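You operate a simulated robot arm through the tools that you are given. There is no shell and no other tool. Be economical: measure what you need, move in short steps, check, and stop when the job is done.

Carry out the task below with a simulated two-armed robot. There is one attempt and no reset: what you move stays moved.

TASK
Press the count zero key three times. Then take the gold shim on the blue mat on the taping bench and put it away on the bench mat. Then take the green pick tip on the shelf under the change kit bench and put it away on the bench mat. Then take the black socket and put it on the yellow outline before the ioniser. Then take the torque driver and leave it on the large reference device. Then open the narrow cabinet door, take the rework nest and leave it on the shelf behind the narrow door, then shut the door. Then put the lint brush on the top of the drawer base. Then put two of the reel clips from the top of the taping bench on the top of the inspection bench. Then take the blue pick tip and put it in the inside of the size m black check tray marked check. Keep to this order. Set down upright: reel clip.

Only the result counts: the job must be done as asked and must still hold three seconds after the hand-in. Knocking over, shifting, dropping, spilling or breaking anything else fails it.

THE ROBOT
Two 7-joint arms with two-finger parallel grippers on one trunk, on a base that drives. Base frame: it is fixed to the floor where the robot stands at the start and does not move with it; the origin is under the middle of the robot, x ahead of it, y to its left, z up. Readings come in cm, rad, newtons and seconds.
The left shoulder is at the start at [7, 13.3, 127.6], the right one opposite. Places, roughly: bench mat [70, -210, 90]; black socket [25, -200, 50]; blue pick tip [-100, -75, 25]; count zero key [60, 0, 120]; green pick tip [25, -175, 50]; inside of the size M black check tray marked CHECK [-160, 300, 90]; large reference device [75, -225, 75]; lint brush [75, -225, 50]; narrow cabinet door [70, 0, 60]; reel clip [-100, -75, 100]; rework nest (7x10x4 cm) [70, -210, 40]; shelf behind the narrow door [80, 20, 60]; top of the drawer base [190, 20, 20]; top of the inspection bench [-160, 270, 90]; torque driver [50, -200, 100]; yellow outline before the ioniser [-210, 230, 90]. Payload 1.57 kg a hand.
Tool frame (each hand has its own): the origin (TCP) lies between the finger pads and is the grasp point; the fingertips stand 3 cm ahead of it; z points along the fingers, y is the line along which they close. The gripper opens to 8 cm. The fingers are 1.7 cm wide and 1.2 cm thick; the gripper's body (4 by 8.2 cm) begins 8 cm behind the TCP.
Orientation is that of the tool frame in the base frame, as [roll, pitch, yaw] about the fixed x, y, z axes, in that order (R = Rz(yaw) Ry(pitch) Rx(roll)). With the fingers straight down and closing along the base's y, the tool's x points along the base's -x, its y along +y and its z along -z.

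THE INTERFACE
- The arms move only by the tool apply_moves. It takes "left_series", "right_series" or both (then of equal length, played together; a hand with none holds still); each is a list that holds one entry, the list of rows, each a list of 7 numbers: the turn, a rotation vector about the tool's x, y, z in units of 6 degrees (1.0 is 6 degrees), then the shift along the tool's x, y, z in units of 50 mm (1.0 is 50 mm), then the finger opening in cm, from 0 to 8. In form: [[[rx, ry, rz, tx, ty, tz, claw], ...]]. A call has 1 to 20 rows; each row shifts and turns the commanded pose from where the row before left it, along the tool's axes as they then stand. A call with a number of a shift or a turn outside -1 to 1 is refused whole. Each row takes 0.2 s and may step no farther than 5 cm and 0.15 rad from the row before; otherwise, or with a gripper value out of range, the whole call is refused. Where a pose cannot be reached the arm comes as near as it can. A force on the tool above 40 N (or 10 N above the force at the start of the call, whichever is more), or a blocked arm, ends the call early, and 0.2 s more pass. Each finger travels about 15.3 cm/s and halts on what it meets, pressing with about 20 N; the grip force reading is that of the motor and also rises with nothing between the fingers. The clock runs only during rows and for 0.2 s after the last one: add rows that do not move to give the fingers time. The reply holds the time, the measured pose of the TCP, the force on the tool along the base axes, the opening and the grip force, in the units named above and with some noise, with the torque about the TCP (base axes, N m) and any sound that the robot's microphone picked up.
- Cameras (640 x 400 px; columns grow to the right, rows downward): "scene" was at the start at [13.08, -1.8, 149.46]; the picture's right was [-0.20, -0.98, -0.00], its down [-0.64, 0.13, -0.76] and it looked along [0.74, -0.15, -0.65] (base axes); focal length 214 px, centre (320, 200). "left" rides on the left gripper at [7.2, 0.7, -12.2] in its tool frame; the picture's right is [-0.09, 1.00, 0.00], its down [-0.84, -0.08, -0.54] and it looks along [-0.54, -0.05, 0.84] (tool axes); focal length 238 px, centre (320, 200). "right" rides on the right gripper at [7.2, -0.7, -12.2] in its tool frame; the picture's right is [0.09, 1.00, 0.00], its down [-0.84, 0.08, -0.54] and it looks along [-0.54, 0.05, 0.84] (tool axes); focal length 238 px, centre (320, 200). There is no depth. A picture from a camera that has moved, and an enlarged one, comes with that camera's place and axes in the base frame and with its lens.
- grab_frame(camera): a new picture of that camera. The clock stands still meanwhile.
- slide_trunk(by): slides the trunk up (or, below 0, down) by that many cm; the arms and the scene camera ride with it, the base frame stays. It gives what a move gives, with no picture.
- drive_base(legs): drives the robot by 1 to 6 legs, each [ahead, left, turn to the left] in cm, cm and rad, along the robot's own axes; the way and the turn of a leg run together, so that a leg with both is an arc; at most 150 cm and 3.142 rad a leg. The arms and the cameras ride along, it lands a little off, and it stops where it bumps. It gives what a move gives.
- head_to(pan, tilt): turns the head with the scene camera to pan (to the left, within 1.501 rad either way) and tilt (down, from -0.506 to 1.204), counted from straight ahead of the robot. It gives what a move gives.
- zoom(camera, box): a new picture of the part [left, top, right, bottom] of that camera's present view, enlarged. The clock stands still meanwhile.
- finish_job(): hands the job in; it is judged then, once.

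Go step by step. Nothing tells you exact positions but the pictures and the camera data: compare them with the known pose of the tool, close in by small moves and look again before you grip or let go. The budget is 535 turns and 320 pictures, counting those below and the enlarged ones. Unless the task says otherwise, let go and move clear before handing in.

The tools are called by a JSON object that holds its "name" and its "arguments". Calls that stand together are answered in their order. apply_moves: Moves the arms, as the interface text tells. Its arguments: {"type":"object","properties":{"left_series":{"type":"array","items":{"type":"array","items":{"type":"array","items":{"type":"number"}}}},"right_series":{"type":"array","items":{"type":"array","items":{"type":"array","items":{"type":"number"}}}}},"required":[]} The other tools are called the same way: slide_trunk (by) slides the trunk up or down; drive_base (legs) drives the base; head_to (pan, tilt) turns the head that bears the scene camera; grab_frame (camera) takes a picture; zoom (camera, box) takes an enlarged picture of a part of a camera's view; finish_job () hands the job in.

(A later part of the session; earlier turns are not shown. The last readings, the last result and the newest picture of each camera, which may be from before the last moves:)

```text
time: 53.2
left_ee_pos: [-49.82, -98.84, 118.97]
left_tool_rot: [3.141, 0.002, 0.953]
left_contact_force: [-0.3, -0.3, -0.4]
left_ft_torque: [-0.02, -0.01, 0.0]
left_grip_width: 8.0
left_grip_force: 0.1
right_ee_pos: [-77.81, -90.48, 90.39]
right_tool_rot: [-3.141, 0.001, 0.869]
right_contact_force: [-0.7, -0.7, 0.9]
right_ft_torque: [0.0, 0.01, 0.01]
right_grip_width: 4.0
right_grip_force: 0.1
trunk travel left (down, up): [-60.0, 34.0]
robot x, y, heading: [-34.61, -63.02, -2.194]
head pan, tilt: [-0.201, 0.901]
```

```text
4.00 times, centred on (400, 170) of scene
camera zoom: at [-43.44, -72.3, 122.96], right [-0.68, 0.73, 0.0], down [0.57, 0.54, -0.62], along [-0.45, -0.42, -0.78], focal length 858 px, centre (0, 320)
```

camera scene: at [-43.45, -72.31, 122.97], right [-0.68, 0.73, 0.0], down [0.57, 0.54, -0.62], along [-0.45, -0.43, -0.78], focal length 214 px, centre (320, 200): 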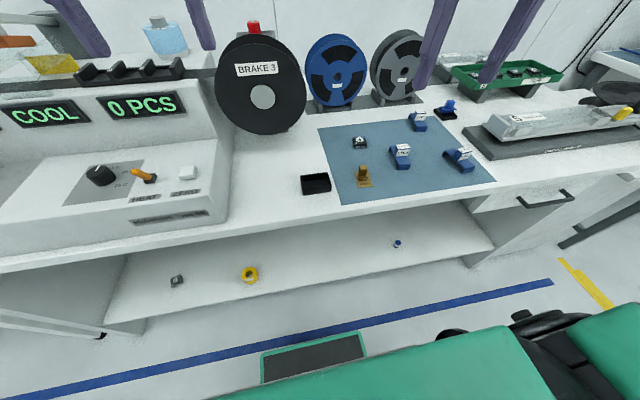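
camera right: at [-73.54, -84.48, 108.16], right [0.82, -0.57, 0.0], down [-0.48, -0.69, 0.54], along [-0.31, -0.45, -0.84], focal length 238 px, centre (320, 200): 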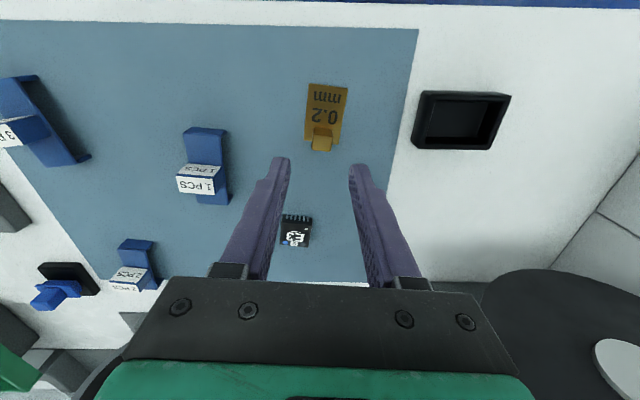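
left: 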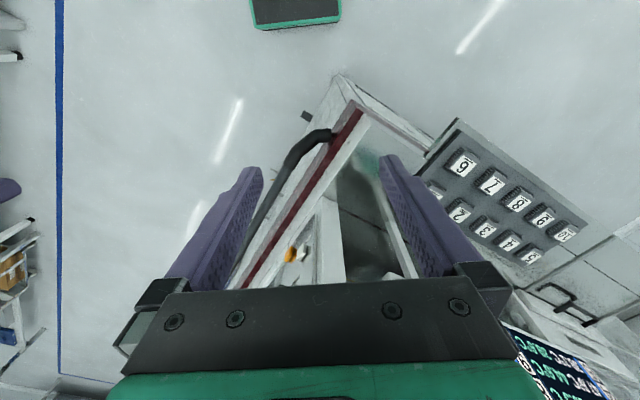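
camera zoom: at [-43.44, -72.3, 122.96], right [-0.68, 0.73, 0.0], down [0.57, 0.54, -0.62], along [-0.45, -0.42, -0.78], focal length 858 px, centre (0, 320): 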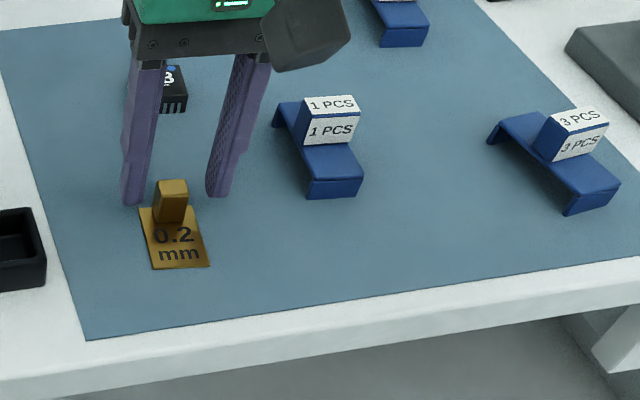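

The knob lies between the fingers, a little off. Small fix, lower 1 cm, then close.

{"name": "apply_moves", "arguments": {"right_series": [[[0, 0, 0, 0.04, 0.05, 0.1, 4], [0, 0, 0, 0, 0, 0.1, 4], [0, 0, 0, 0, 0, 0, 4]]]}}

{"name": "apply_moves", "arguments": {"right_series": [[[0, 0, 0, 0, 0, 0, 2.5], [0, 0, 0, 0, 0, 0, 1.5], [0, 0, 0, 0, 0, 0, 0.5], [0, 0, 0, 0, 0, 0, 0.5]]]}}

{"name": "zoom", "arguments": {"camera": "right", "box": [240, 80, 400, 180]}}

```text
time: 54.0
left_ee_pos: [-49.77, -98.82, 119.0]
left_tool_rot: [3.142, 0.001, 0.953]
left_contact_force: [0.0, -1.1, -0.7]
left_ft_torque: [0.03, -0.01, 0.01]
left_grip_width: 8.0
left_grip_force: 0.1
right_ee_pos: [-77.43, -90.46, 89.5]
right_tool_rot: [-3.142, 0.001, 0.869]
right_contact_force: [-0.9, 0.2, -0.2]
right_ft_torque: [0.0, -0.03, -0.03]
right_grip_width: 4.01
right_grip_force: 0.0
trunk travel left (down, up): [-60.0, 34.0]
robot x, y, heading: [-34.96, -63.05, -2.187]
head pan, tilt: [-0.201, 0.901]
```

```text
time: 55.0
left_ee_pos: [-49.71, -98.98, 118.94]
left_tool_rot: [-3.14, 0.003, 0.953]
left_contact_force: [-0.5, 0.5, -0.6]
left_ft_torque: [0.02, -0.02, -0.01]
left_grip_width: 7.99
left_grip_force: 0.0
right_ee_pos: [-77.39, -90.51, 89.52]
right_tool_rot: [3.14, 0.002, 0.868]
right_contact_force: [0.6, 0.1, -0.6]
right_ft_torque: [0.0, 0.01, -0.04]
right_grip_width: 1.68
right_grip_force: 20.2
trunk travel left (down, up): [-60.0, 34.0]
robot x, y, heading: [-35.02, -62.49, -2.192]
head pan, tilt: [-0.201, 0.901]
```

```text
4.00 times, centred on (320, 130) of right
camera zoom: at [-73.25, -84.54, 101.51], right [0.82, -0.57, 0.0], down [-0.48, -0.69, 0.54], along [-0.31, -0.45, -0.84], focal length 953 px, centre (320, 480)
```

zoom: 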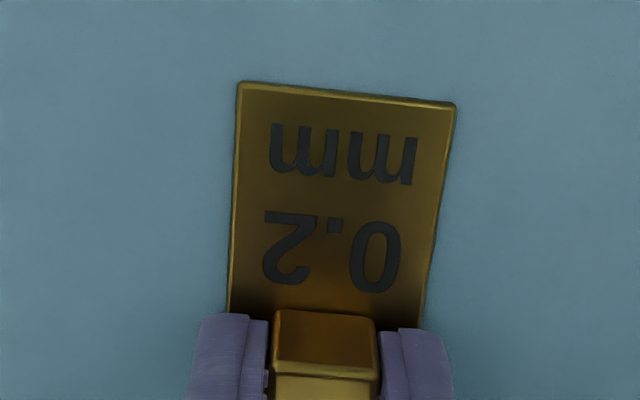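

Gripped the knob at 1.7 cm. Lift and check it comes along.

{"name": "apply_moves", "arguments": {"right_series": [[[0, 0, 0, 0, 0, -0.3, 0.5], [0, 0, 0, 0, 0, -0.6, 0.5], [0, 0, 0, 0, 0, -0.8, 0.5], [0, 0, 0, 0, 0, -0.8, 0.5], [0, 0, 0, 0, 0, -0.8, 0.5], [0, 0, 0, 0, 0, -0.8, 0.5], [0, 0, 0, 0, 0, 0, 0.5]]]}}

{"name": "zoom", "arguments": {"camera": "right", "box": [160, 40, 480, 240]}}

```text
time: 56.6
left_ee_pos: [-49.77, -98.92, 118.9]
left_tool_rot: [-3.14, 0.002, 0.953]
left_contact_force: [0.4, -0.5, -0.9]
left_ft_torque: [0.0, -0.01, -0.04]
left_grip_width: 8.0
left_grip_force: 0.0
right_ee_pos: [-77.4, -90.47, 109.81]
right_tool_rot: [-3.141, 0.003, 0.869]
right_contact_force: [0.4, -0.7, 0.2]
right_ft_torque: [0.06, 0.01, 0.01]
right_grip_width: 1.69
right_grip_force: 19.5
trunk travel left (down, up): [-60.0, 34.0]
robot x, y, heading: [-34.79, -62.88, -2.188]
head pan, tilt: [-0.201, 0.901]
```

```text
2.00 times, centred on (320, 140) of right
camera zoom: at [-73.21, -84.59, 121.9], right [0.82, -0.57, 0.0], down [-0.48, -0.69, 0.54], along [-0.31, -0.44, -0.84], focal length 477 px, centre (320, 320)
```

zoom: 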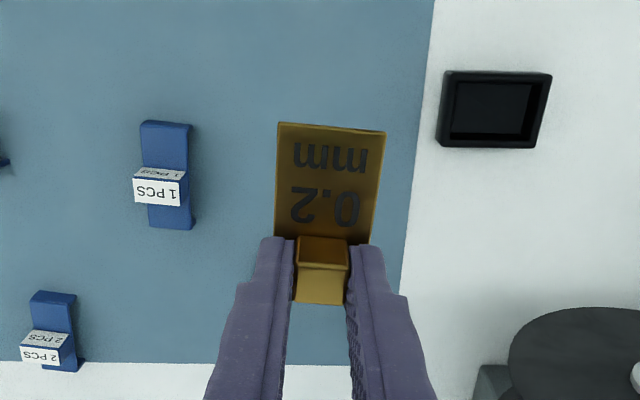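

The shim is held. Raise the trunk, back off and drive left along to the change-kit bench.

{"name": "slide_trunk", "arguments": {"by": 20}}

{"name": "drive_base", "arguments": {"legs": [[-20, 0, 0], [0, 120, 0]]}}

{"name": "head_to", "arguments": {"pan": 0, "tilt": 0.6}}

{"name": "grab_frame", "arguments": {"camera": "scene"}}

```text
time: 58.8
left_ee_pos: [-49.74, -98.92, 138.95]
left_tool_rot: [-3.141, 0.002, 0.953]
left_contact_force: [-0.5, 0.8, 0.1]
left_ft_torque: [0.01, 0.01, 0.02]
left_grip_width: 8.0
left_grip_force: 0.0
right_ee_pos: [-77.38, -90.63, 129.77]
right_tool_rot: [3.141, 0.001, 0.869]
right_contact_force: [-0.9, -0.6, 0.1]
right_ft_torque: [-0.03, 0.01, 0.0]
right_grip_width: 1.67
right_grip_force: 20.1
trunk travel left (down, up): [-80.0, 14.0]
robot x, y, heading: [-34.83, -62.94, -2.192]
head pan, tilt: [-0.201, 0.901]
```

```text
time: 66.1
left_ee_pos: [59.0, -153.11, 138.95]
left_tool_rot: [-3.141, 0.002, 0.934]
left_contact_force: [-0.1, 0.0, 0.4]
left_ft_torque: [-0.01, -0.01, 0.02]
left_grip_width: 8.0
left_grip_force: 0.2
right_ee_pos: [31.6, -144.24, 129.84]
right_tool_rot: [3.141, 0.0, 0.846]
right_contact_force: [0.4, 0.4, 0.0]
right_ft_torque: [0.01, -0.03, 0.01]
right_grip_width: 1.68
right_grip_force: 19.9
trunk travel left (down, up): [-80.0, 14.0]
robot x, y, heading: [74.57, -117.57, -2.208]
head pan, tilt: [-0.201, 0.901]
```

```text
time: 66.9
left_ee_pos: [59.02, -153.23, 139.04]
left_tool_rot: [3.14, 0.001, 0.933]
left_contact_force: [0.2, -0.2, -0.5]
left_ft_torque: [-0.02, 0.0, -0.06]
left_grip_width: 7.99
left_grip_force: 0.0
right_ee_pos: [31.68, -144.29, 129.77]
right_tool_rot: [-3.14, 0.002, 0.848]
right_contact_force: [-0.2, -0.2, -0.6]
right_ft_torque: [-0.02, -0.02, 0.01]
right_grip_width: 1.68
right_grip_force: 19.9
trunk travel left (down, up): [-80.0, 14.0]
robot x, y, heading: [74.45, -117.63, -2.206]
head pan, tilt: [0.0, 0.6]
```

```text
284 pictures are left
camera scene: at [66.29, -128.79, 145.43], right [-0.8, 0.6, 0.0], down [0.34, 0.45, -0.82], along [-0.49, -0.66, -0.57], focal length 214 px, centre (320, 200)
```

scene: 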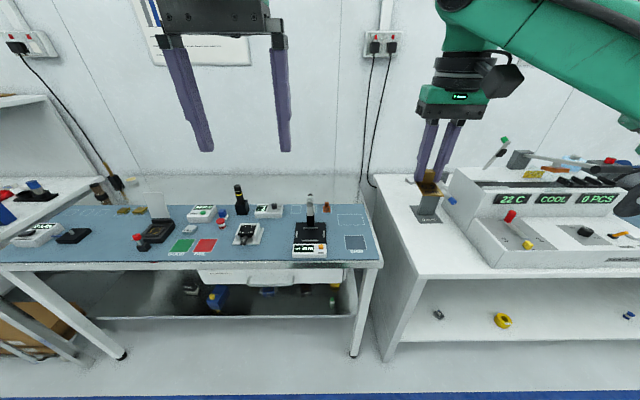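

The change-kit bench is in view. Enlarge its top and the shelf under it.

{"name": "zoom", "arguments": {"camera": "scene", "box": [220, 175, 400, 285]}}

{"name": "zoom", "arguments": {"camera": "scene", "box": [0, 175, 220, 290]}}

{"name": "zoom", "arguments": {"camera": "scene", "box": [100, 255, 380, 345]}}

```text
3.56 times, centred on (310, 230) of scene
camera zoom: at [66.29, -128.79, 145.43], right [-0.8, 0.6, 0.0], down [0.34, 0.45, -0.82], along [-0.49, -0.66, -0.57], focal length 763 px, centre (356, 93)
```

zoom: 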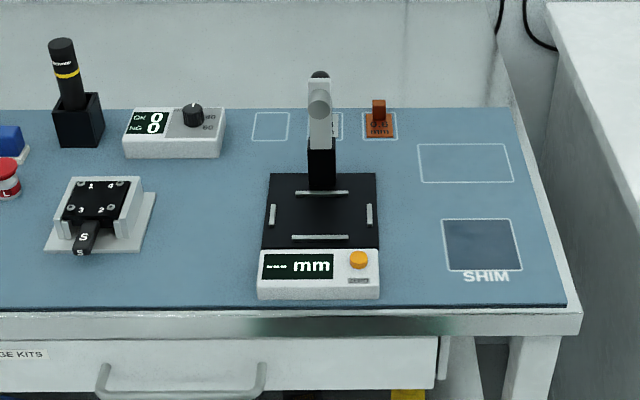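

```text
2.91 times, centred on (110, 232) of scene
camera zoom: at [66.29, -128.79, 145.43], right [-0.8, 0.6, 0.0], down [0.34, 0.45, -0.82], along [-0.49, -0.66, -0.57], focal length 624 px, centre (931, 106)
```

zoom: 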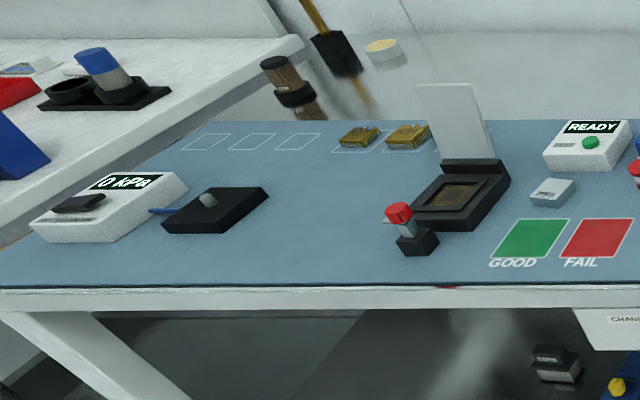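

```text
2.29 times, centred on (240, 300) of scene
camera zoom: at [66.29, -128.79, 145.43], right [-0.8, 0.6, 0.0], down [0.34, 0.45, -0.82], along [-0.49, -0.66, -0.57], focal length 490 px, centre (503, -29)
```

zoom: 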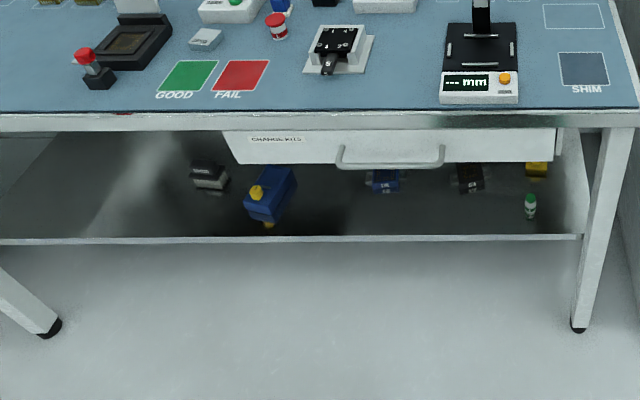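

The empty small outline left of the silver and copper shims, at about [28.5, -198, 86], fits the 0.2 shim. Move in front of it.

{"name": "drive_base", "arguments": {"legs": [[0, 27, 0.018], [35, 0, 0]]}}

{"name": "head_to", "arguments": {"pan": -0.2, "tilt": 0.8}}

{"name": "grab_frame", "arguments": {"camera": "scene"}}

{"name": "grab_frame", "arguments": {"camera": "right"}}

```text
time: 70.6
left_ee_pos: [61.17, -196.65, 138.99]
left_tool_rot: [-3.14, 0.003, 0.949]
left_contact_force: [0.3, -0.6, 0.8]
left_ft_torque: [-0.02, 0.02, -0.01]
left_grip_width: 7.95
left_grip_force: 0.1
right_ee_pos: [33.76, -188.15, 129.94]
right_tool_rot: [3.14, 0.004, 0.861]
right_contact_force: [-0.1, 0.6, -0.8]
right_ft_torque: [-0.03, 0.01, 0.01]
right_grip_width: 1.69
right_grip_force: 20.0
trunk travel left (down, up): [-80.0, 14.0]
robot x, y, heading: [76.46, -161.04, -2.192]
head pan, tilt: [0.0, 0.6]
```

```text
time: 71.3
left_ee_pos: [61.21, -196.93, 138.88]
left_tool_rot: [3.142, 0.004, 0.947]
left_contact_force: [-0.4, -0.4, -0.3]
left_ft_torque: [0.0, -0.04, 0.01]
left_grip_width: 8.0
left_grip_force: 0.0
right_ee_pos: [33.67, -188.28, 129.82]
right_tool_rot: [3.14, 0.0, 0.861]
right_contact_force: [0.4, 0.5, -0.8]
right_ft_torque: [0.0, 0.01, 0.0]
right_grip_width: 1.7
right_grip_force: 20.5
trunk travel left (down, up): [-80.0, 14.0]
robot x, y, heading: [76.32, -161.19, -2.191]
head pan, tilt: [-0.201, 0.799]
```

```text
280 pictures are left
camera scene: at [67.26, -170.69, 143.76], right [-0.68, 0.73, 0.0], down [0.53, 0.49, -0.7], along [-0.51, -0.47, -0.72], focal length 214 px, centre (320, 200)
```

scene: 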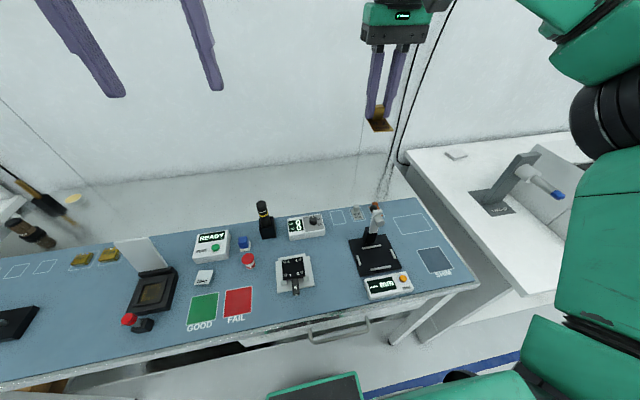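

```text
279 pictures are left
camera right: at [37.82, -182.46, 141.88], right [0.82, -0.58, 0.0], down [-0.49, -0.69, 0.54], along [-0.31, -0.44, -0.84], focal length 238 px, centre (320, 200)
```

right: 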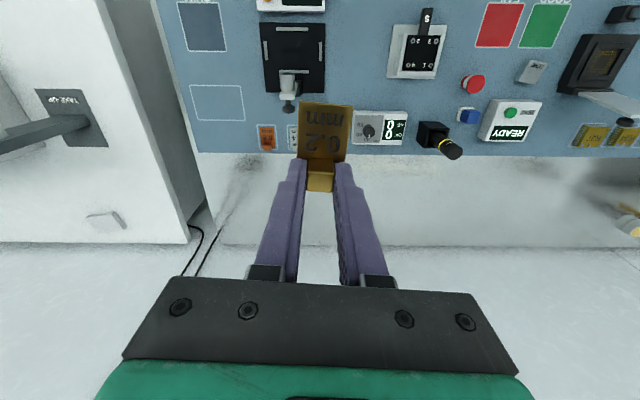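

Enlarge both views of the target outline.

{"name": "zoom", "arguments": {"camera": "scene", "box": [270, 180, 430, 280]}}

{"name": "zoom", "arguments": {"camera": "right", "box": [170, 60, 490, 260]}}

```text
4.00 times, centred on (350, 230) of scene
camera zoom: at [67.26, -170.69, 143.76], right [-0.68, 0.73, 0.0], down [0.53, 0.49, -0.7], along [-0.51, -0.47, -0.72], focal length 858 px, centre (200, 80)
```

zoom: 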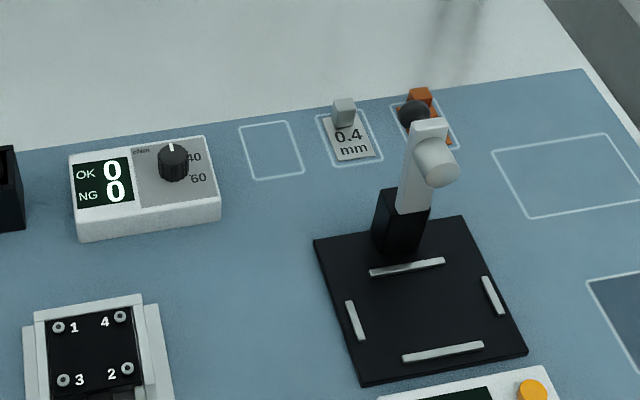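

```text
2.00 times, centred on (330, 160) of right
camera zoom: at [37.82, -182.46, 141.88], right [0.82, -0.58, 0.0], down [-0.49, -0.69, 0.54], along [-0.31, -0.44, -0.84], focal length 477 px, centre (300, 280)
```

zoom: 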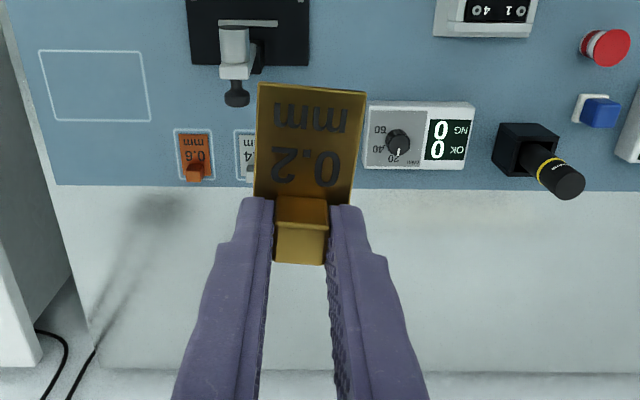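

The outline centre fixes at [28.4, -198.1]; the tool must go to about [27.4, -199.5]. The low base can slip under the shelf, so drive 8 cm closer and lower the trunk.

{"name": "drive_base", "arguments": {"legs": [[8, 0, 0]]}}

{"name": "slide_trunk", "arguments": {"by": -17}}

{"name": "grab_frame", "arguments": {"camera": "scene"}}

```text
time: 72.4
left_ee_pos: [57.05, -202.71, 139.23]
left_tool_rot: [-3.14, 0.008, 0.948]
left_contact_force: [0.1, 0.4, 0.0]
left_ft_torque: [-0.05, 0.08, 0.01]
left_grip_width: 7.99
left_grip_force: 0.0
right_ee_pos: [29.54, -194.2, 130.16]
right_tool_rot: [3.139, 0.01, 0.864]
right_contact_force: [1.1, 0.6, -0.1]
right_ft_torque: [-0.07, 0.03, -0.02]
right_grip_width: 1.7
right_grip_force: 19.5
trunk travel left (down, up): [-80.0, 14.0]
robot x, y, heading: [71.94, -167.78, -2.189]
head pan, tilt: [-0.201, 0.799]
```

```text
time: 74.3
left_ee_pos: [56.52, -203.33, 122.07]
left_tool_rot: [-3.141, 0.001, 0.948]
left_contact_force: [-0.1, -0.2, -0.1]
left_ft_torque: [0.02, -0.01, -0.01]
left_grip_width: 7.99
left_grip_force: 0.0
right_ee_pos: [29.04, -194.75, 112.9]
right_tool_rot: [3.14, 0.001, 0.864]
right_contact_force: [0.5, 0.7, -0.6]
right_ft_torque: [0.0, 0.05, 0.0]
right_grip_width: 1.68
right_grip_force: 20.2
trunk travel left (down, up): [-63.0, 31.0]
robot x, y, heading: [71.7, -167.51, -2.193]
head pan, tilt: [-0.201, 0.799]
```

```text
276 pictures are left
camera scene: at [62.65, -177.13, 126.75], right [-0.68, 0.73, 0.0], down [0.53, 0.49, -0.7], along [-0.51, -0.47, -0.72], focal length 214 px, centre (320, 200)
```

scene: 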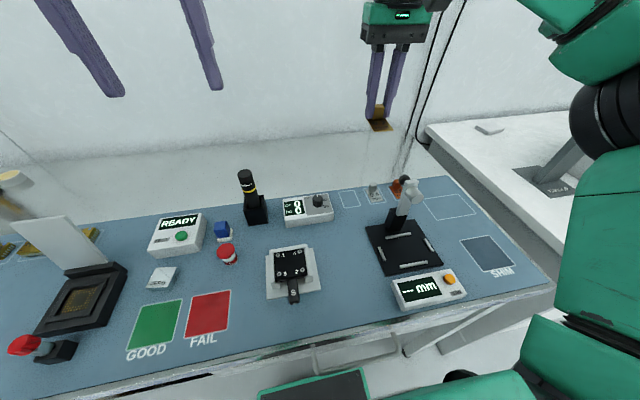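

Move over the outline and turn to line up, lowering to about 8 cm above.

{"name": "apply_moves", "arguments": {"right_series": [[[0, 0, -0.32, -0.47, 0.18, 0, 0.5], [0, 0, -0.32, -0.47, 0.16, 0, 0.5], [0, 0, 0, 0, 0, 0.6, 0.5], [0, 0, 0, 0, 0, 0.6, 0.5], [0, 0, 0, 0, 0, 0.6, 0.5], [0, 0, 0, 0, 0, 0.6, 0.5], [0, 0, 0, 0, 0, 0.6, 0.5], [0, 0, 0, 0, 0, 0, 0.5]]]}}

{"name": "zoom", "arguments": {"camera": "scene", "box": [270, 130, 470, 255]}}

{"name": "grab_frame", "arguments": {"camera": "right"}}

```text
time: 76.1
left_ee_pos: [56.64, -203.26, 121.96]
left_tool_rot: [-3.141, 0.002, 0.947]
left_contact_force: [0.3, 0.3, -0.4]
left_ft_torque: [0.02, -0.01, 0.01]
left_grip_width: 8.0
left_grip_force: 0.0
right_ee_pos: [27.95, -196.4, 95.79]
right_tool_rot: [3.14, 0.001, 0.93]
right_contact_force: [-0.3, 0.3, -0.7]
right_ft_torque: [-0.01, 0.01, -0.02]
right_grip_width: 1.69
right_grip_force: 20.2
right hand out of reach, approached as far as the arm can: row 1, 2
trunk travel left (down, up): [-63.0, 31.0]
robot x, y, heading: [71.76, -167.67, -2.19]
head pan, tilt: [-0.201, 0.799]
```

```text
3.20 times, centred on (370, 192) of scene
camera zoom: at [62.68, -177.11, 126.76], right [-0.68, 0.73, 0.0], down [0.53, 0.49, -0.7], along [-0.51, -0.47, -0.72], focal length 686 px, centre (160, 224)
```

zoom: 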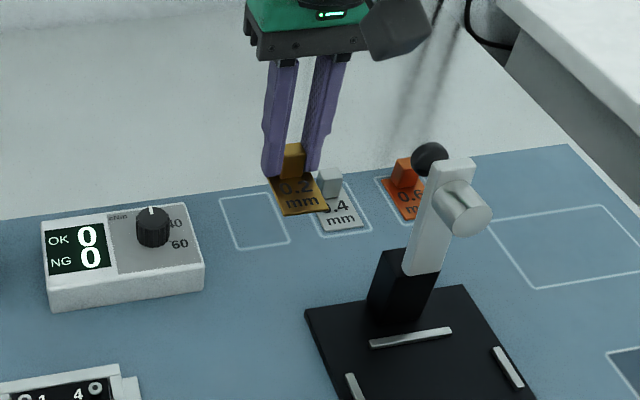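

```text
274 pictures are left
camera right: at [31.72, -190.16, 107.84], right [0.85, -0.52, 0.0], down [-0.44, -0.72, 0.54], along [-0.28, -0.47, -0.84], focal length 238 px, centre (320, 200)
```

right: 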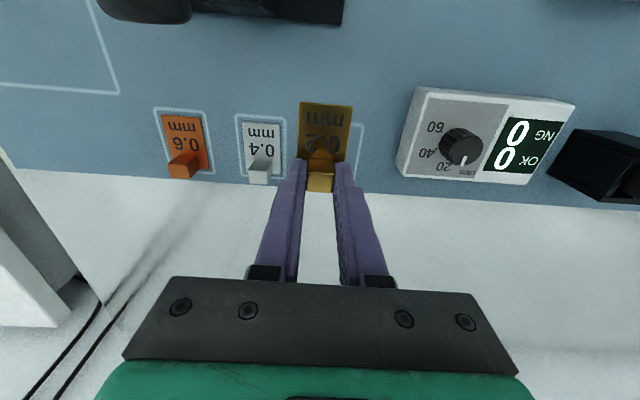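

Short by about 3 cm forward and 1.4 cm left. Try to reach at this lower height.

{"name": "apply_moves", "arguments": {"right_series": [[[0, 0, 0, -0.28, 0.14, 0, 0.5], [0, 0, 0, -0.29, 0.13, 0, 0.5], [0, 0, 0, 0, 0, 0, 0.5]]]}}

```text
time: 76.9
left_ee_pos: [56.58, -203.24, 122.02]
left_tool_rot: [-3.141, 0.004, 0.946]
left_contact_force: [-0.2, 0.1, -0.2]
left_ft_torque: [0.03, 0.0, -0.01]
left_grip_width: 7.99
left_grip_force: 0.1
right_ee_pos: [27.23, -199.44, 95.94]
right_tool_rot: [3.141, 0.002, 0.93]
right_contact_force: [-0.3, 0.5, -0.7]
right_ft_torque: [-0.01, 0.0, 0.0]
right_grip_width: 1.71
right_grip_force: 20.2
trunk travel left (down, up): [-63.0, 31.0]
robot x, y, heading: [72.06, -167.39, -2.194]
head pan, tilt: [-0.201, 0.799]
```

Reached. Lower to about 92 and look.

{"name": "apply_moves", "arguments": {"right_series": [[[0, 0, 0, 0, 0, 0.25, 0.5], [0, 0, 0, 0, 0, 0.25, 0.5], [0, 0, 0, 0, 0, 0.25, 0.5], [0, 0, 0, 0, 0, 0, 0.5]]]}}

{"name": "zoom", "arguments": {"camera": "scene", "box": [300, 160, 400, 222]}}

{"name": "zoom", "arguments": {"camera": "right", "box": [220, 60, 420, 185]}}

```text
time: 77.9
left_ee_pos: [56.48, -203.32, 122.11]
left_tool_rot: [-3.141, 0.003, 0.948]
left_contact_force: [0.7, -0.1, -0.7]
left_ft_torque: [-0.02, 0.02, -0.01]
left_grip_width: 7.97
left_grip_force: 0.1
right_ee_pos: [27.06, -199.47, 91.97]
right_tool_rot: [3.14, 0.002, 0.932]
right_contact_force: [0.8, 0.3, -0.4]
right_ft_torque: [0.01, -0.01, 0.0]
right_grip_width: 1.69
right_grip_force: 20.6
trunk travel left (down, up): [-63.0, 31.0]
robot x, y, heading: [71.51, -167.65, -2.189]
head pan, tilt: [-0.201, 0.799]
```

```text
6.40 times, centred on (350, 191) of scene
camera zoom: at [62.66, -177.12, 126.75], right [-0.68, 0.73, 0.0], down [0.53, 0.49, -0.7], along [-0.51, -0.47, -0.72], focal length 1373 px, centre (128, 258)
```

zoom: 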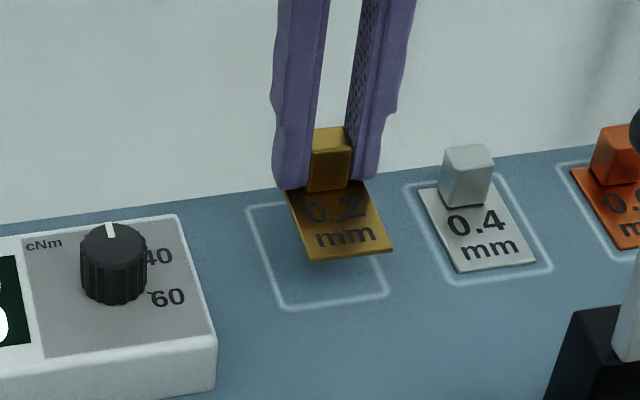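

```text
3.20 times, centred on (320, 122) of right
camera zoom: at [30.87, -193.24, 104.02], right [0.85, -0.52, 0.0], down [-0.44, -0.72, 0.54], along [-0.28, -0.46, -0.84], focal length 763 px, centre (320, 448)
```

zoom: 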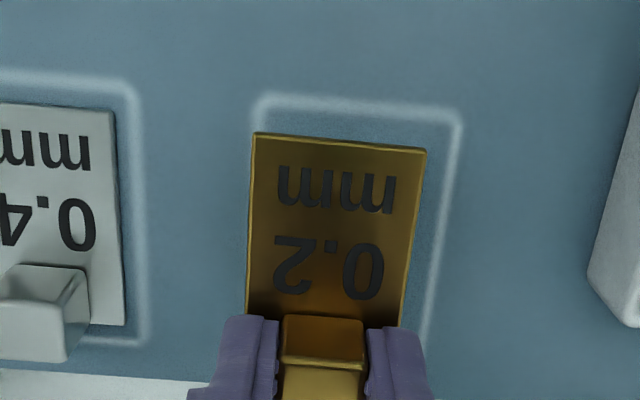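

Needs about 0.4 cm left and 0.3 cm farther. Correct and lower gently.

{"name": "apply_moves", "arguments": {"right_series": [[[0, 0, 0, -0.05, 0.09, 0, 0.5], [0, 0, 0, 0, 0, 0.2, 0.5], [0, 0, 0, 0, 0, 0.16, 0.5], [0, 0, 0, 0, 0, 0, 0.5]]]}}

{"name": "zoom", "arguments": {"camera": "scene", "box": [300, 160, 400, 222]}}

{"name": "zoom", "arguments": {"camera": "right", "box": [220, 60, 420, 185]}}

```text
time: 78.9
left_ee_pos: [56.55, -203.31, 121.95]
left_tool_rot: [-3.141, 0.0, 0.946]
left_contact_force: [0.5, -1.1, 0.0]
left_ft_torque: [0.0, -0.01, -0.04]
left_grip_width: 7.98
left_grip_force: 0.2
right_ee_pos: [27.37, -199.9, 90.14]
right_tool_rot: [3.141, 0.003, 0.933]
right_contact_force: [-0.4, -0.9, 0.3]
right_ft_torque: [-0.03, 0.02, 0.0]
right_grip_width: 1.67
right_grip_force: 20.3
trunk travel left (down, up): [-63.0, 31.0]
robot x, y, heading: [72.02, -167.22, -2.192]
head pan, tilt: [-0.201, 0.799]
```

```text
6.40 times, centred on (350, 191) of scene
camera zoom: at [62.66, -177.13, 126.75], right [-0.68, 0.73, 0.0], down [0.53, 0.49, -0.7], along [-0.51, -0.47, -0.72], focal length 1373 px, centre (128, 258)
```

zoom: 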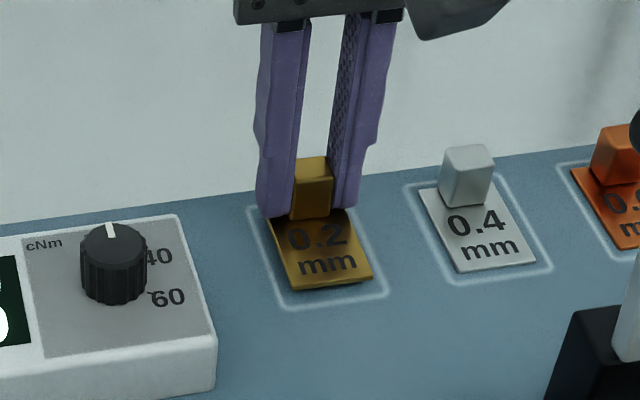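

```text
3.20 times, centred on (320, 122) of right
camera zoom: at [31.15, -193.72, 102.32], right [0.85, -0.52, 0.0], down [-0.44, -0.72, 0.54], along [-0.28, -0.46, -0.84], focal length 763 px, centre (320, 448)
```

zoom: 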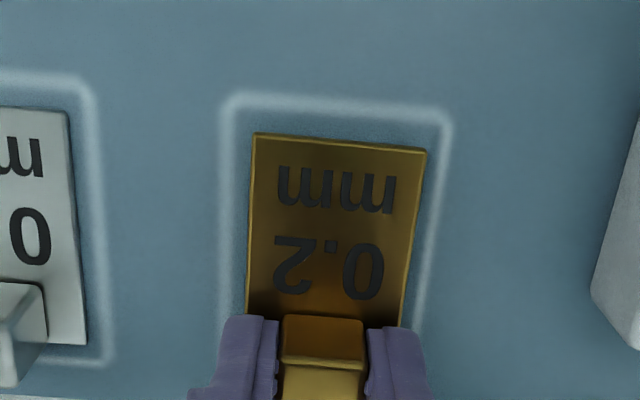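

Well inside the outline now. Lower until contact, then release.

{"name": "apply_moves", "arguments": {"right_series": [[[0, 0, 0, 0, 0, 0.06, 0.5], [0, 0, 0, 0, 0, 0.03, 0.5], [0, 0, 0, 0, 0, 0.03, 0.5], [0, 0, 0, 0, 0, 0, 0.5]]]}}

{"name": "zoom", "arguments": {"camera": "scene", "box": [300, 160, 400, 222]}}

```text
time: 79.9
left_ee_pos: [56.61, -203.26, 121.95]
left_tool_rot: [-3.139, 0.004, 0.948]
left_contact_force: [-0.7, 0.1, 1.4]
left_ft_torque: [0.02, -0.03, -0.02]
left_grip_width: 7.99
left_grip_force: 0.0
right_ee_pos: [27.51, -199.97, 89.69]
right_tool_rot: [3.141, 0.004, 0.929]
right_contact_force: [-1.0, -0.5, 2.4]
right_ft_torque: [0.11, -0.03, 0.01]
right_grip_width: 1.68
right_grip_force: 20.2
trunk travel left (down, up): [-63.0, 31.0]
robot x, y, heading: [71.64, -167.03, -2.191]
head pan, tilt: [-0.201, 0.799]
```

```text
6.40 times, centred on (350, 191) of scene
camera zoom: at [62.68, -177.11, 126.76], right [-0.68, 0.73, 0.0], down [0.53, 0.49, -0.7], along [-0.51, -0.47, -0.72], focal length 1373 px, centre (128, 258)
```

zoom: 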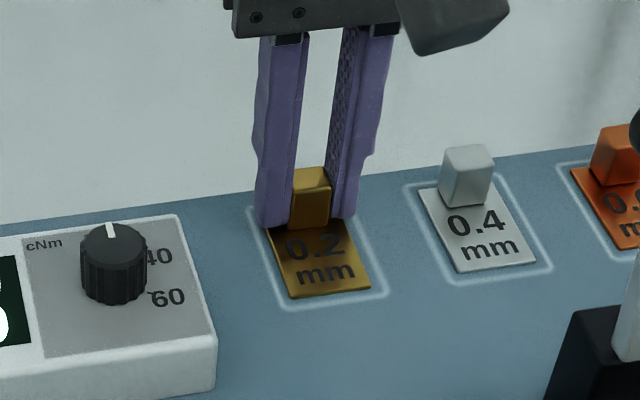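

Contact just made (2.4 N). Open and rise.

{"name": "apply_moves", "arguments": {"right_series": [[[0, 0, 0, 0, 0, 0.0, 2.2], [0, 0, 0, 0, 0, 0, 3.2], [0, 0, 0, 0, 0, 0, 3.2], [0, 0, 0, 0, 0, -0.3, 3.2], [0, 0, 0, 0, 0, -0.6, 3.2], [0, 0, 0, 0, 0, -0.8, 3.2], [0, 0, 0, 0, 0, -0.8, 3.2], [0, 0, 0, 0, 0, -0.8, 3.2]]]}}

{"name": "zoom", "arguments": {"camera": "scene", "box": [270, 130, 470, 255]}}

```text
time: 81.7
left_ee_pos: [56.55, -203.18, 122.05]
left_tool_rot: [3.141, 0.002, 0.947]
left_contact_force: [-0.1, -0.4, -0.3]
left_ft_torque: [0.0, 0.02, 0.0]
left_grip_width: 7.97
left_grip_force: 0.0
right_ee_pos: [25.82, -198.59, 105.67]
right_tool_rot: [-3.141, 0.001, 0.931]
right_contact_force: [-0.9, 0.5, 0.1]
right_ft_torque: [0.02, -0.05, 0.04]
right_grip_width: 3.21
right_grip_force: 0.2
right hand out of reach, approached as far as the arm can: row 8
trunk travel left (down, up): [-63.0, 31.0]
robot x, y, heading: [71.6, -167.22, -2.195]
head pan, tilt: [-0.201, 0.799]
```

```text
3.20 times, centred on (370, 192) of scene
camera zoom: at [62.63, -177.04, 126.75], right [-0.68, 0.73, 0.0], down [0.53, 0.49, -0.7], along [-0.51, -0.47, -0.72], focal length 686 px, centre (160, 224)
```

zoom: 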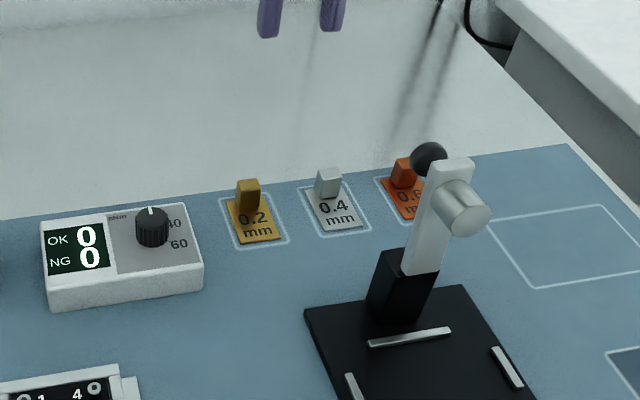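

The shim sits in its outline. Now look for where pick tips are put away on the mat.

{"name": "zoom", "arguments": {"camera": "scene", "box": [130, 180, 330, 305]}}

{"name": "head_to", "arguments": {"pan": 0.4, "tilt": 0.7}}

{"name": "grab_frame", "arguments": {"camera": "scene"}}

{"name": "zoom", "arguments": {"camera": "scene", "box": [100, 150, 420, 350]}}

```text
3.20 times, centred on (230, 242) of scene
camera zoom: at [62.63, -177.04, 126.75], right [-0.68, 0.73, 0.0], down [0.53, 0.49, -0.7], along [-0.51, -0.47, -0.72], focal length 686 px, centre (608, 64)
```

zoom: 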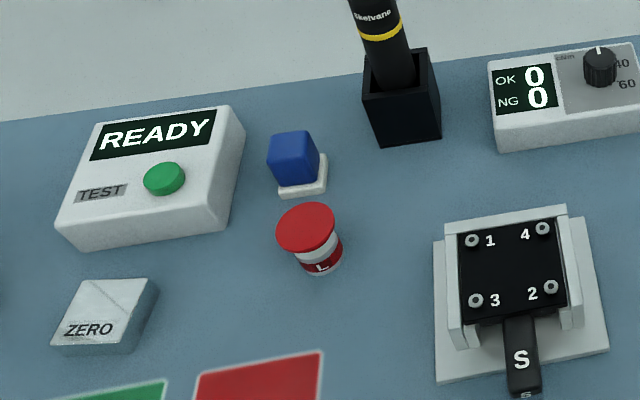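

```text
time: 82.7
left_ee_pos: [56.46, -203.17, 121.99]
left_tool_rot: [3.141, 0.001, 0.948]
left_contact_force: [-1.1, 0.8, 0.5]
left_ft_torque: [-0.04, -0.01, -0.01]
left_grip_width: 7.99
left_grip_force: 0.1
right_ee_pos: [26.04, -198.64, 105.62]
right_tool_rot: [-3.141, -0.001, 0.933]
right_contact_force: [-0.6, 0.2, -0.3]
right_ft_torque: [-0.02, -0.02, -0.02]
right_grip_width: 3.21
right_grip_force: 0.1
trunk travel left (down, up): [-63.0, 31.0]
robot x, y, heading: [71.74, -167.52, -2.193]
head pan, tilt: [0.4, 0.7]
```

```text
266 pictures are left
camera scene: at [66.69, -179.92, 127.58], right [-0.98, 0.22, 0.0], down [0.14, 0.63, -0.76], along [-0.17, -0.75, -0.64], focal length 214 px, centre (320, 200)
```

scene: 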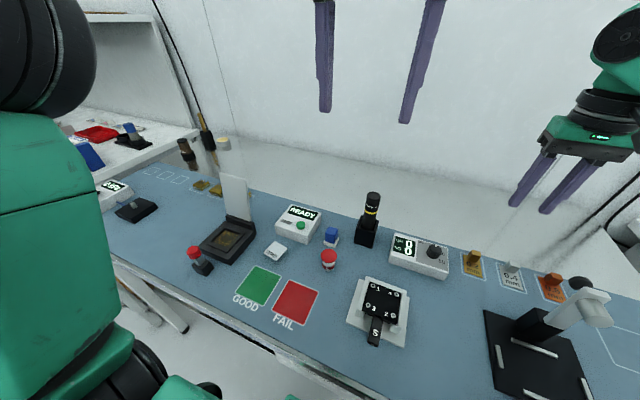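

```text
2.00 times, centred on (260, 250) of scene
camera zoom: at [66.69, -179.92, 127.58], right [-0.98, 0.22, 0.0], down [0.14, 0.63, -0.76], along [-0.17, -0.75, -0.64], focal length 429 px, centre (440, 100)
```

zoom: 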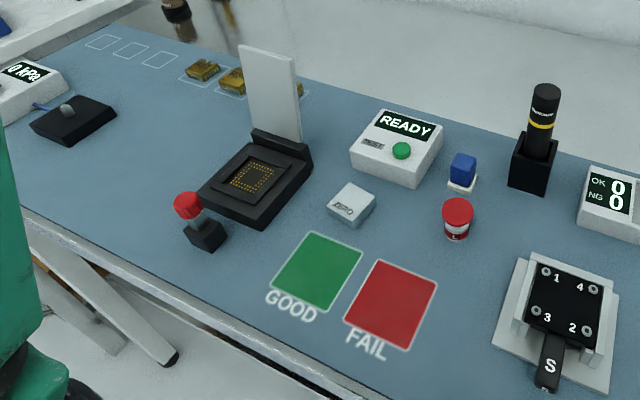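

I need a closer look at the outlines at the left end of the mat. Back off, raise, and drive left.

{"name": "slide_trunk", "arguments": {"by": 20}}

{"name": "drive_base", "arguments": {"legs": [[-30, 0, 0], [0, 50, 0]]}}

{"name": "head_to", "arguments": {"pan": 0.1, "tilt": 0.6}}

{"name": "grab_frame", "arguments": {"camera": "scene"}}

{"name": "zoom", "arguments": {"camera": "scene", "box": [200, 160, 420, 300]}}

```text
time: 84.9
left_ee_pos: [56.6, -203.31, 142.11]
left_tool_rot: [3.14, 0.003, 0.948]
left_contact_force: [-0.9, -0.8, -0.7]
left_ft_torque: [0.0, -0.01, 0.01]
left_grip_width: 7.99
left_grip_force: 0.1
right_ee_pos: [26.0, -198.63, 125.49]
right_tool_rot: [3.141, 0.002, 0.932]
right_contact_force: [0.2, 0.2, -0.1]
right_ft_torque: [0.02, 0.01, 0.02]
right_grip_width: 3.2
right_grip_force: 0.0
trunk travel left (down, up): [-83.0, 11.0]
robot x, y, heading: [71.43, -167.23, -2.194]
head pan, tilt: [0.4, 0.7]
```

```text
time: 89.5
left_ee_pos: [115.16, -207.81, 142.02]
left_tool_rot: [3.139, 0.001, 0.954]
left_contact_force: [-0.1, 0.3, 0.5]
left_ft_torque: [-0.02, -0.01, -0.02]
left_grip_width: 7.99
left_grip_force: 0.1
right_ee_pos: [84.43, -203.37, 125.35]
right_tool_rot: [3.14, 0.002, 0.939]
right_contact_force: [-0.3, 0.3, -0.6]
right_ft_torque: [0.01, -0.01, -0.01]
right_grip_width: 3.2
right_grip_force: 0.1
trunk travel left (down, up): [-83.0, 11.0]
robot x, y, heading: [130.19, -171.65, -2.184]
head pan, tilt: [0.4, 0.7]
```

```text
time: 90.3
left_ee_pos: [115.32, -207.97, 142.05]
left_tool_rot: [-3.14, 0.003, 0.954]
left_contact_force: [0.4, -0.7, 0.2]
left_ft_torque: [-0.03, 0.0, 0.0]
left_grip_width: 7.98
left_grip_force: 0.2
right_ee_pos: [84.68, -203.47, 125.51]
right_tool_rot: [3.141, 0.003, 0.939]
right_contact_force: [0.1, 0.6, 1.0]
right_ft_torque: [-0.01, 0.01, -0.03]
right_grip_width: 3.21
right_grip_force: 0.1
trunk travel left (down, up): [-83.0, 11.0]
robot x, y, heading: [130.21, -172.01, -2.178]
head pan, tilt: [0.099, 0.6]
```

```text
264 pictures are left
camera scene: at [122.77, -183.85, 148.44], right [-0.87, 0.49, 0.0], down [0.28, 0.49, -0.82], along [-0.41, -0.72, -0.57], focal length 214 px, centre (320, 200)
```

scene: 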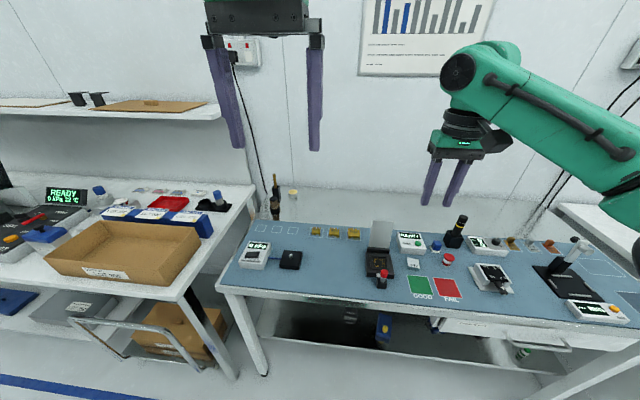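

```text
2.86 times, centred on (310, 230) of scene
camera zoom: at [122.77, -183.85, 148.44], right [-0.87, 0.49, 0.0], down [0.28, 0.49, -0.82], along [-0.41, -0.72, -0.57], focal length 613 px, centre (349, 114)
```

zoom: 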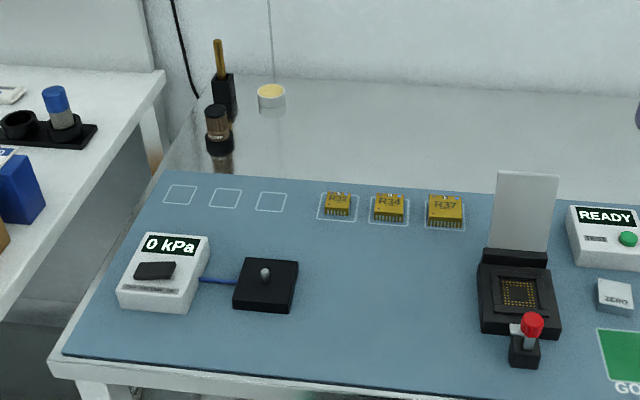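

Three empty square outlines at the left end look like pick-tip places; R37 is the largest of the gold reference devices. Enlarge the outlines.

{"name": "zoom", "arguments": {"camera": "scene", "box": [250, 215, 330, 265]}}

{"name": "zoom", "arguments": {"camera": "scene", "box": [300, 215, 380, 265]}}

```text
8.00 times, centred on (290, 240) of scene
camera zoom: at [122.77, -183.85, 148.44], right [-0.87, 0.49, 0.0], down [0.28, 0.49, -0.82], along [-0.41, -0.72, -0.57], focal length 1716 px, centre (560, -120)
```

zoom: 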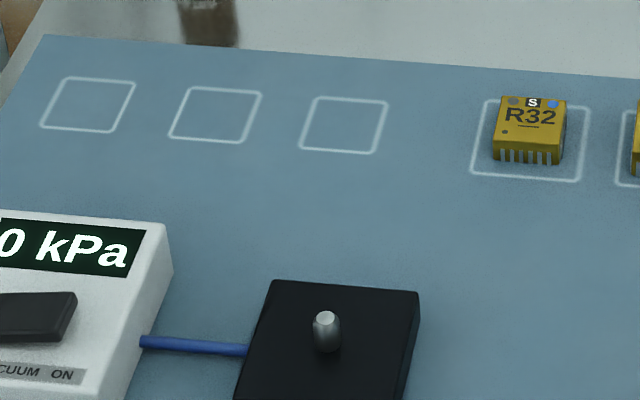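

```text
8.00 times, centred on (340, 240) of scene
camera zoom: at [122.77, -183.85, 148.44], right [-0.87, 0.49, 0.0], down [0.28, 0.49, -0.82], along [-0.41, -0.72, -0.57], focal length 1716 px, centre (160, -120)
```

zoom: 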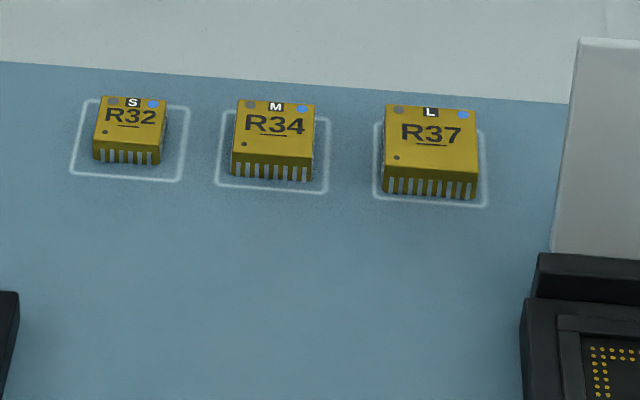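

Green tip is small on the shelf near the right end. Drive back and right to face it, lower the trunk and look under the bench.

{"name": "drive_base", "arguments": {"legs": [[-18, 0, 0], [0, -66, 0]]}}

{"name": "slide_trunk", "arguments": {"by": -51}}

{"name": "head_to", "arguments": {"pan": -0.2, "tilt": 0.4}}

{"name": "grab_frame", "arguments": {"camera": "scene"}}

```text
time: 95.0
left_ee_pos: [71.96, -155.35, 142.02]
left_tool_rot: [-3.138, 0.002, 0.954]
left_contact_force: [0.1, -0.5, 0.5]
left_ft_torque: [-0.04, 0.04, -0.02]
left_grip_width: 8.02
left_grip_force: 0.2
right_ee_pos: [41.31, -150.75, 125.59]
right_tool_rot: [3.141, 0.002, 0.935]
right_contact_force: [0.6, 0.4, -0.3]
right_ft_torque: [0.04, 0.0, 0.0]
right_grip_width: 3.22
right_grip_force: 0.1
trunk travel left (down, up): [-83.0, 11.0]
robot x, y, heading: [86.83, -119.71, -2.183]
head pan, tilt: [0.099, 0.6]
```

```text
refused: -51 is not a number from -40 to 40
```

```text
time: 95.8
left_ee_pos: [71.83, -155.21, 142.11]
left_tool_rot: [3.141, 0.0, 0.953]
left_contact_force: [0.0, 0.1, 1.6]
left_ft_torque: [0.03, 0.01, -0.01]
left_grip_width: 7.99
left_grip_force: 0.1
right_ee_pos: [41.16, -150.64, 125.54]
right_tool_rot: [3.14, 0.002, 0.936]
right_contact_force: [0.2, 0.1, 0.2]
right_ft_torque: [-0.01, -0.02, 0.03]
right_grip_width: 3.21
right_grip_force: 0.1
trunk travel left (down, up): [-83.0, 11.0]
robot x, y, heading: [86.83, -119.61, -2.189]
head pan, tilt: [-0.201, 0.4]
```

```text
260 pictures are left
camera scene: at [76.91, -129.88, 150.26], right [-0.68, 0.73, 0.0], down [0.28, 0.27, -0.92], along [-0.67, -0.63, -0.39], focal length 214 px, centre (320, 200)
```

scene: 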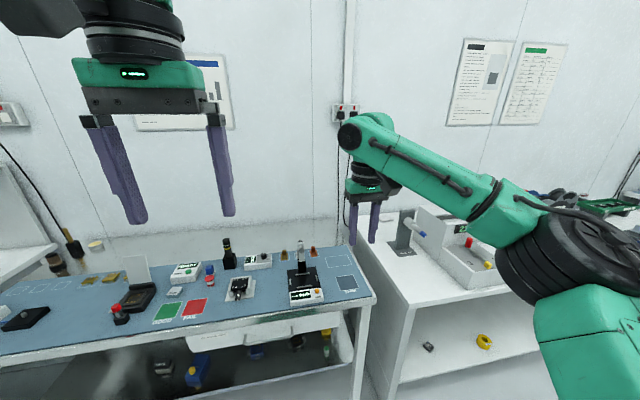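

{"name": "slide_trunk", "arguments": {"by": -40}}

{"name": "grab_frame", "arguments": {"camera": "scene"}}

{"name": "zoom", "arguments": {"camera": "scene", "box": [100, 180, 420, 380]}}

```text
time: 99.7
left_ee_pos: [71.82, -155.34, 101.95]
left_tool_rot: [3.142, 0.005, 0.953]
left_contact_force: [0.2, -0.3, -0.7]
left_ft_torque: [-0.01, -0.01, -0.03]
left_grip_width: 8.02
left_grip_force: 0.1
right_ee_pos: [41.15, -150.77, 85.6]
right_tool_rot: [-3.141, 0.003, 0.937]
right_contact_force: [0.2, 0.1, -0.4]
right_ft_torque: [-0.01, -0.01, -0.04]
right_grip_width: 3.21
right_grip_force: 0.1
trunk travel left (down, up): [-43.0, 51.0]
robot x, y, heading: [87.04, -119.25, -2.187]
head pan, tilt: [-0.201, 0.4]
```

```text
259 pictures are left
camera scene: at [76.95, -129.89, 110.27], right [-0.68, 0.73, 0.0], down [0.28, 0.27, -0.92], along [-0.67, -0.63, -0.39], focal length 214 px, centre (320, 200)
```

scene: 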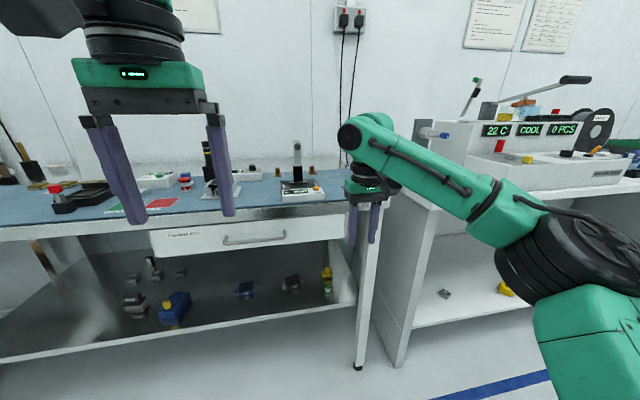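

```text
2.00 times, centred on (260, 280) of scene
camera zoom: at [76.95, -129.89, 110.27], right [-0.68, 0.73, 0.0], down [0.28, 0.27, -0.92], along [-0.67, -0.63, -0.39], focal length 429 px, centre (440, 40)
```

zoom: 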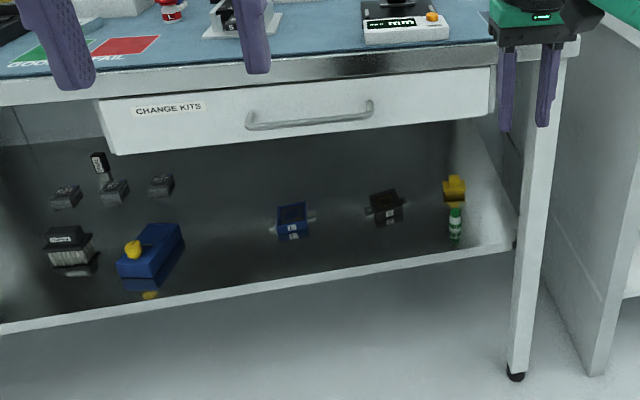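

{"name": "zoom", "arguments": {"camera": "scene", "box": [220, 240, 380, 340]}}

{"name": "zoom", "arguments": {"camera": "scene", "box": [100, 240, 260, 340]}}

```text
4.00 times, centred on (300, 290) of scene
camera zoom: at [76.95, -129.89, 110.27], right [-0.68, 0.73, 0.0], down [0.28, 0.27, -0.92], along [-0.67, -0.63, -0.39], focal length 858 px, centre (400, -160)
```

zoom: 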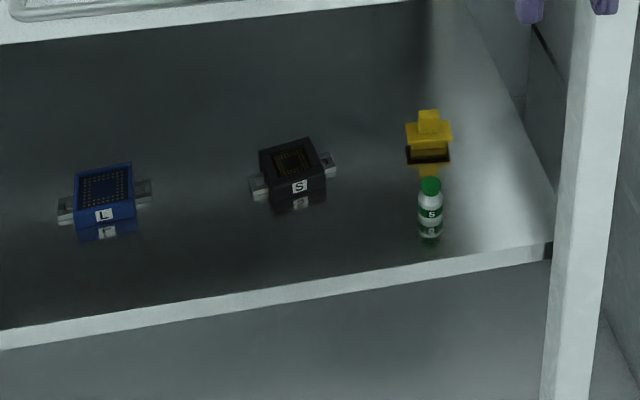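

```text
4.00 times, centred on (180, 290) of scene
camera zoom: at [76.95, -129.89, 110.27], right [-0.68, 0.73, 0.0], down [0.28, 0.27, -0.92], along [-0.67, -0.63, -0.39], focal length 858 px, centre (880, -160)
```

zoom: 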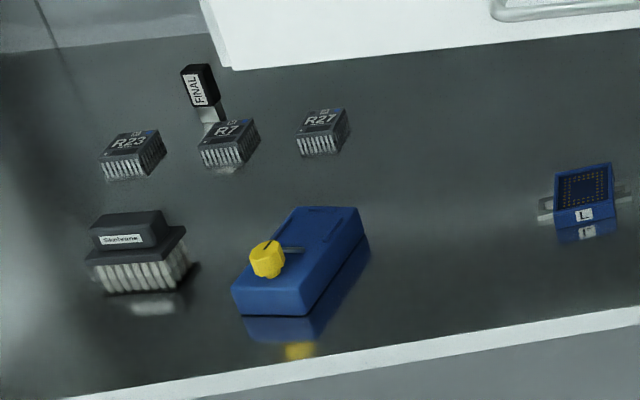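

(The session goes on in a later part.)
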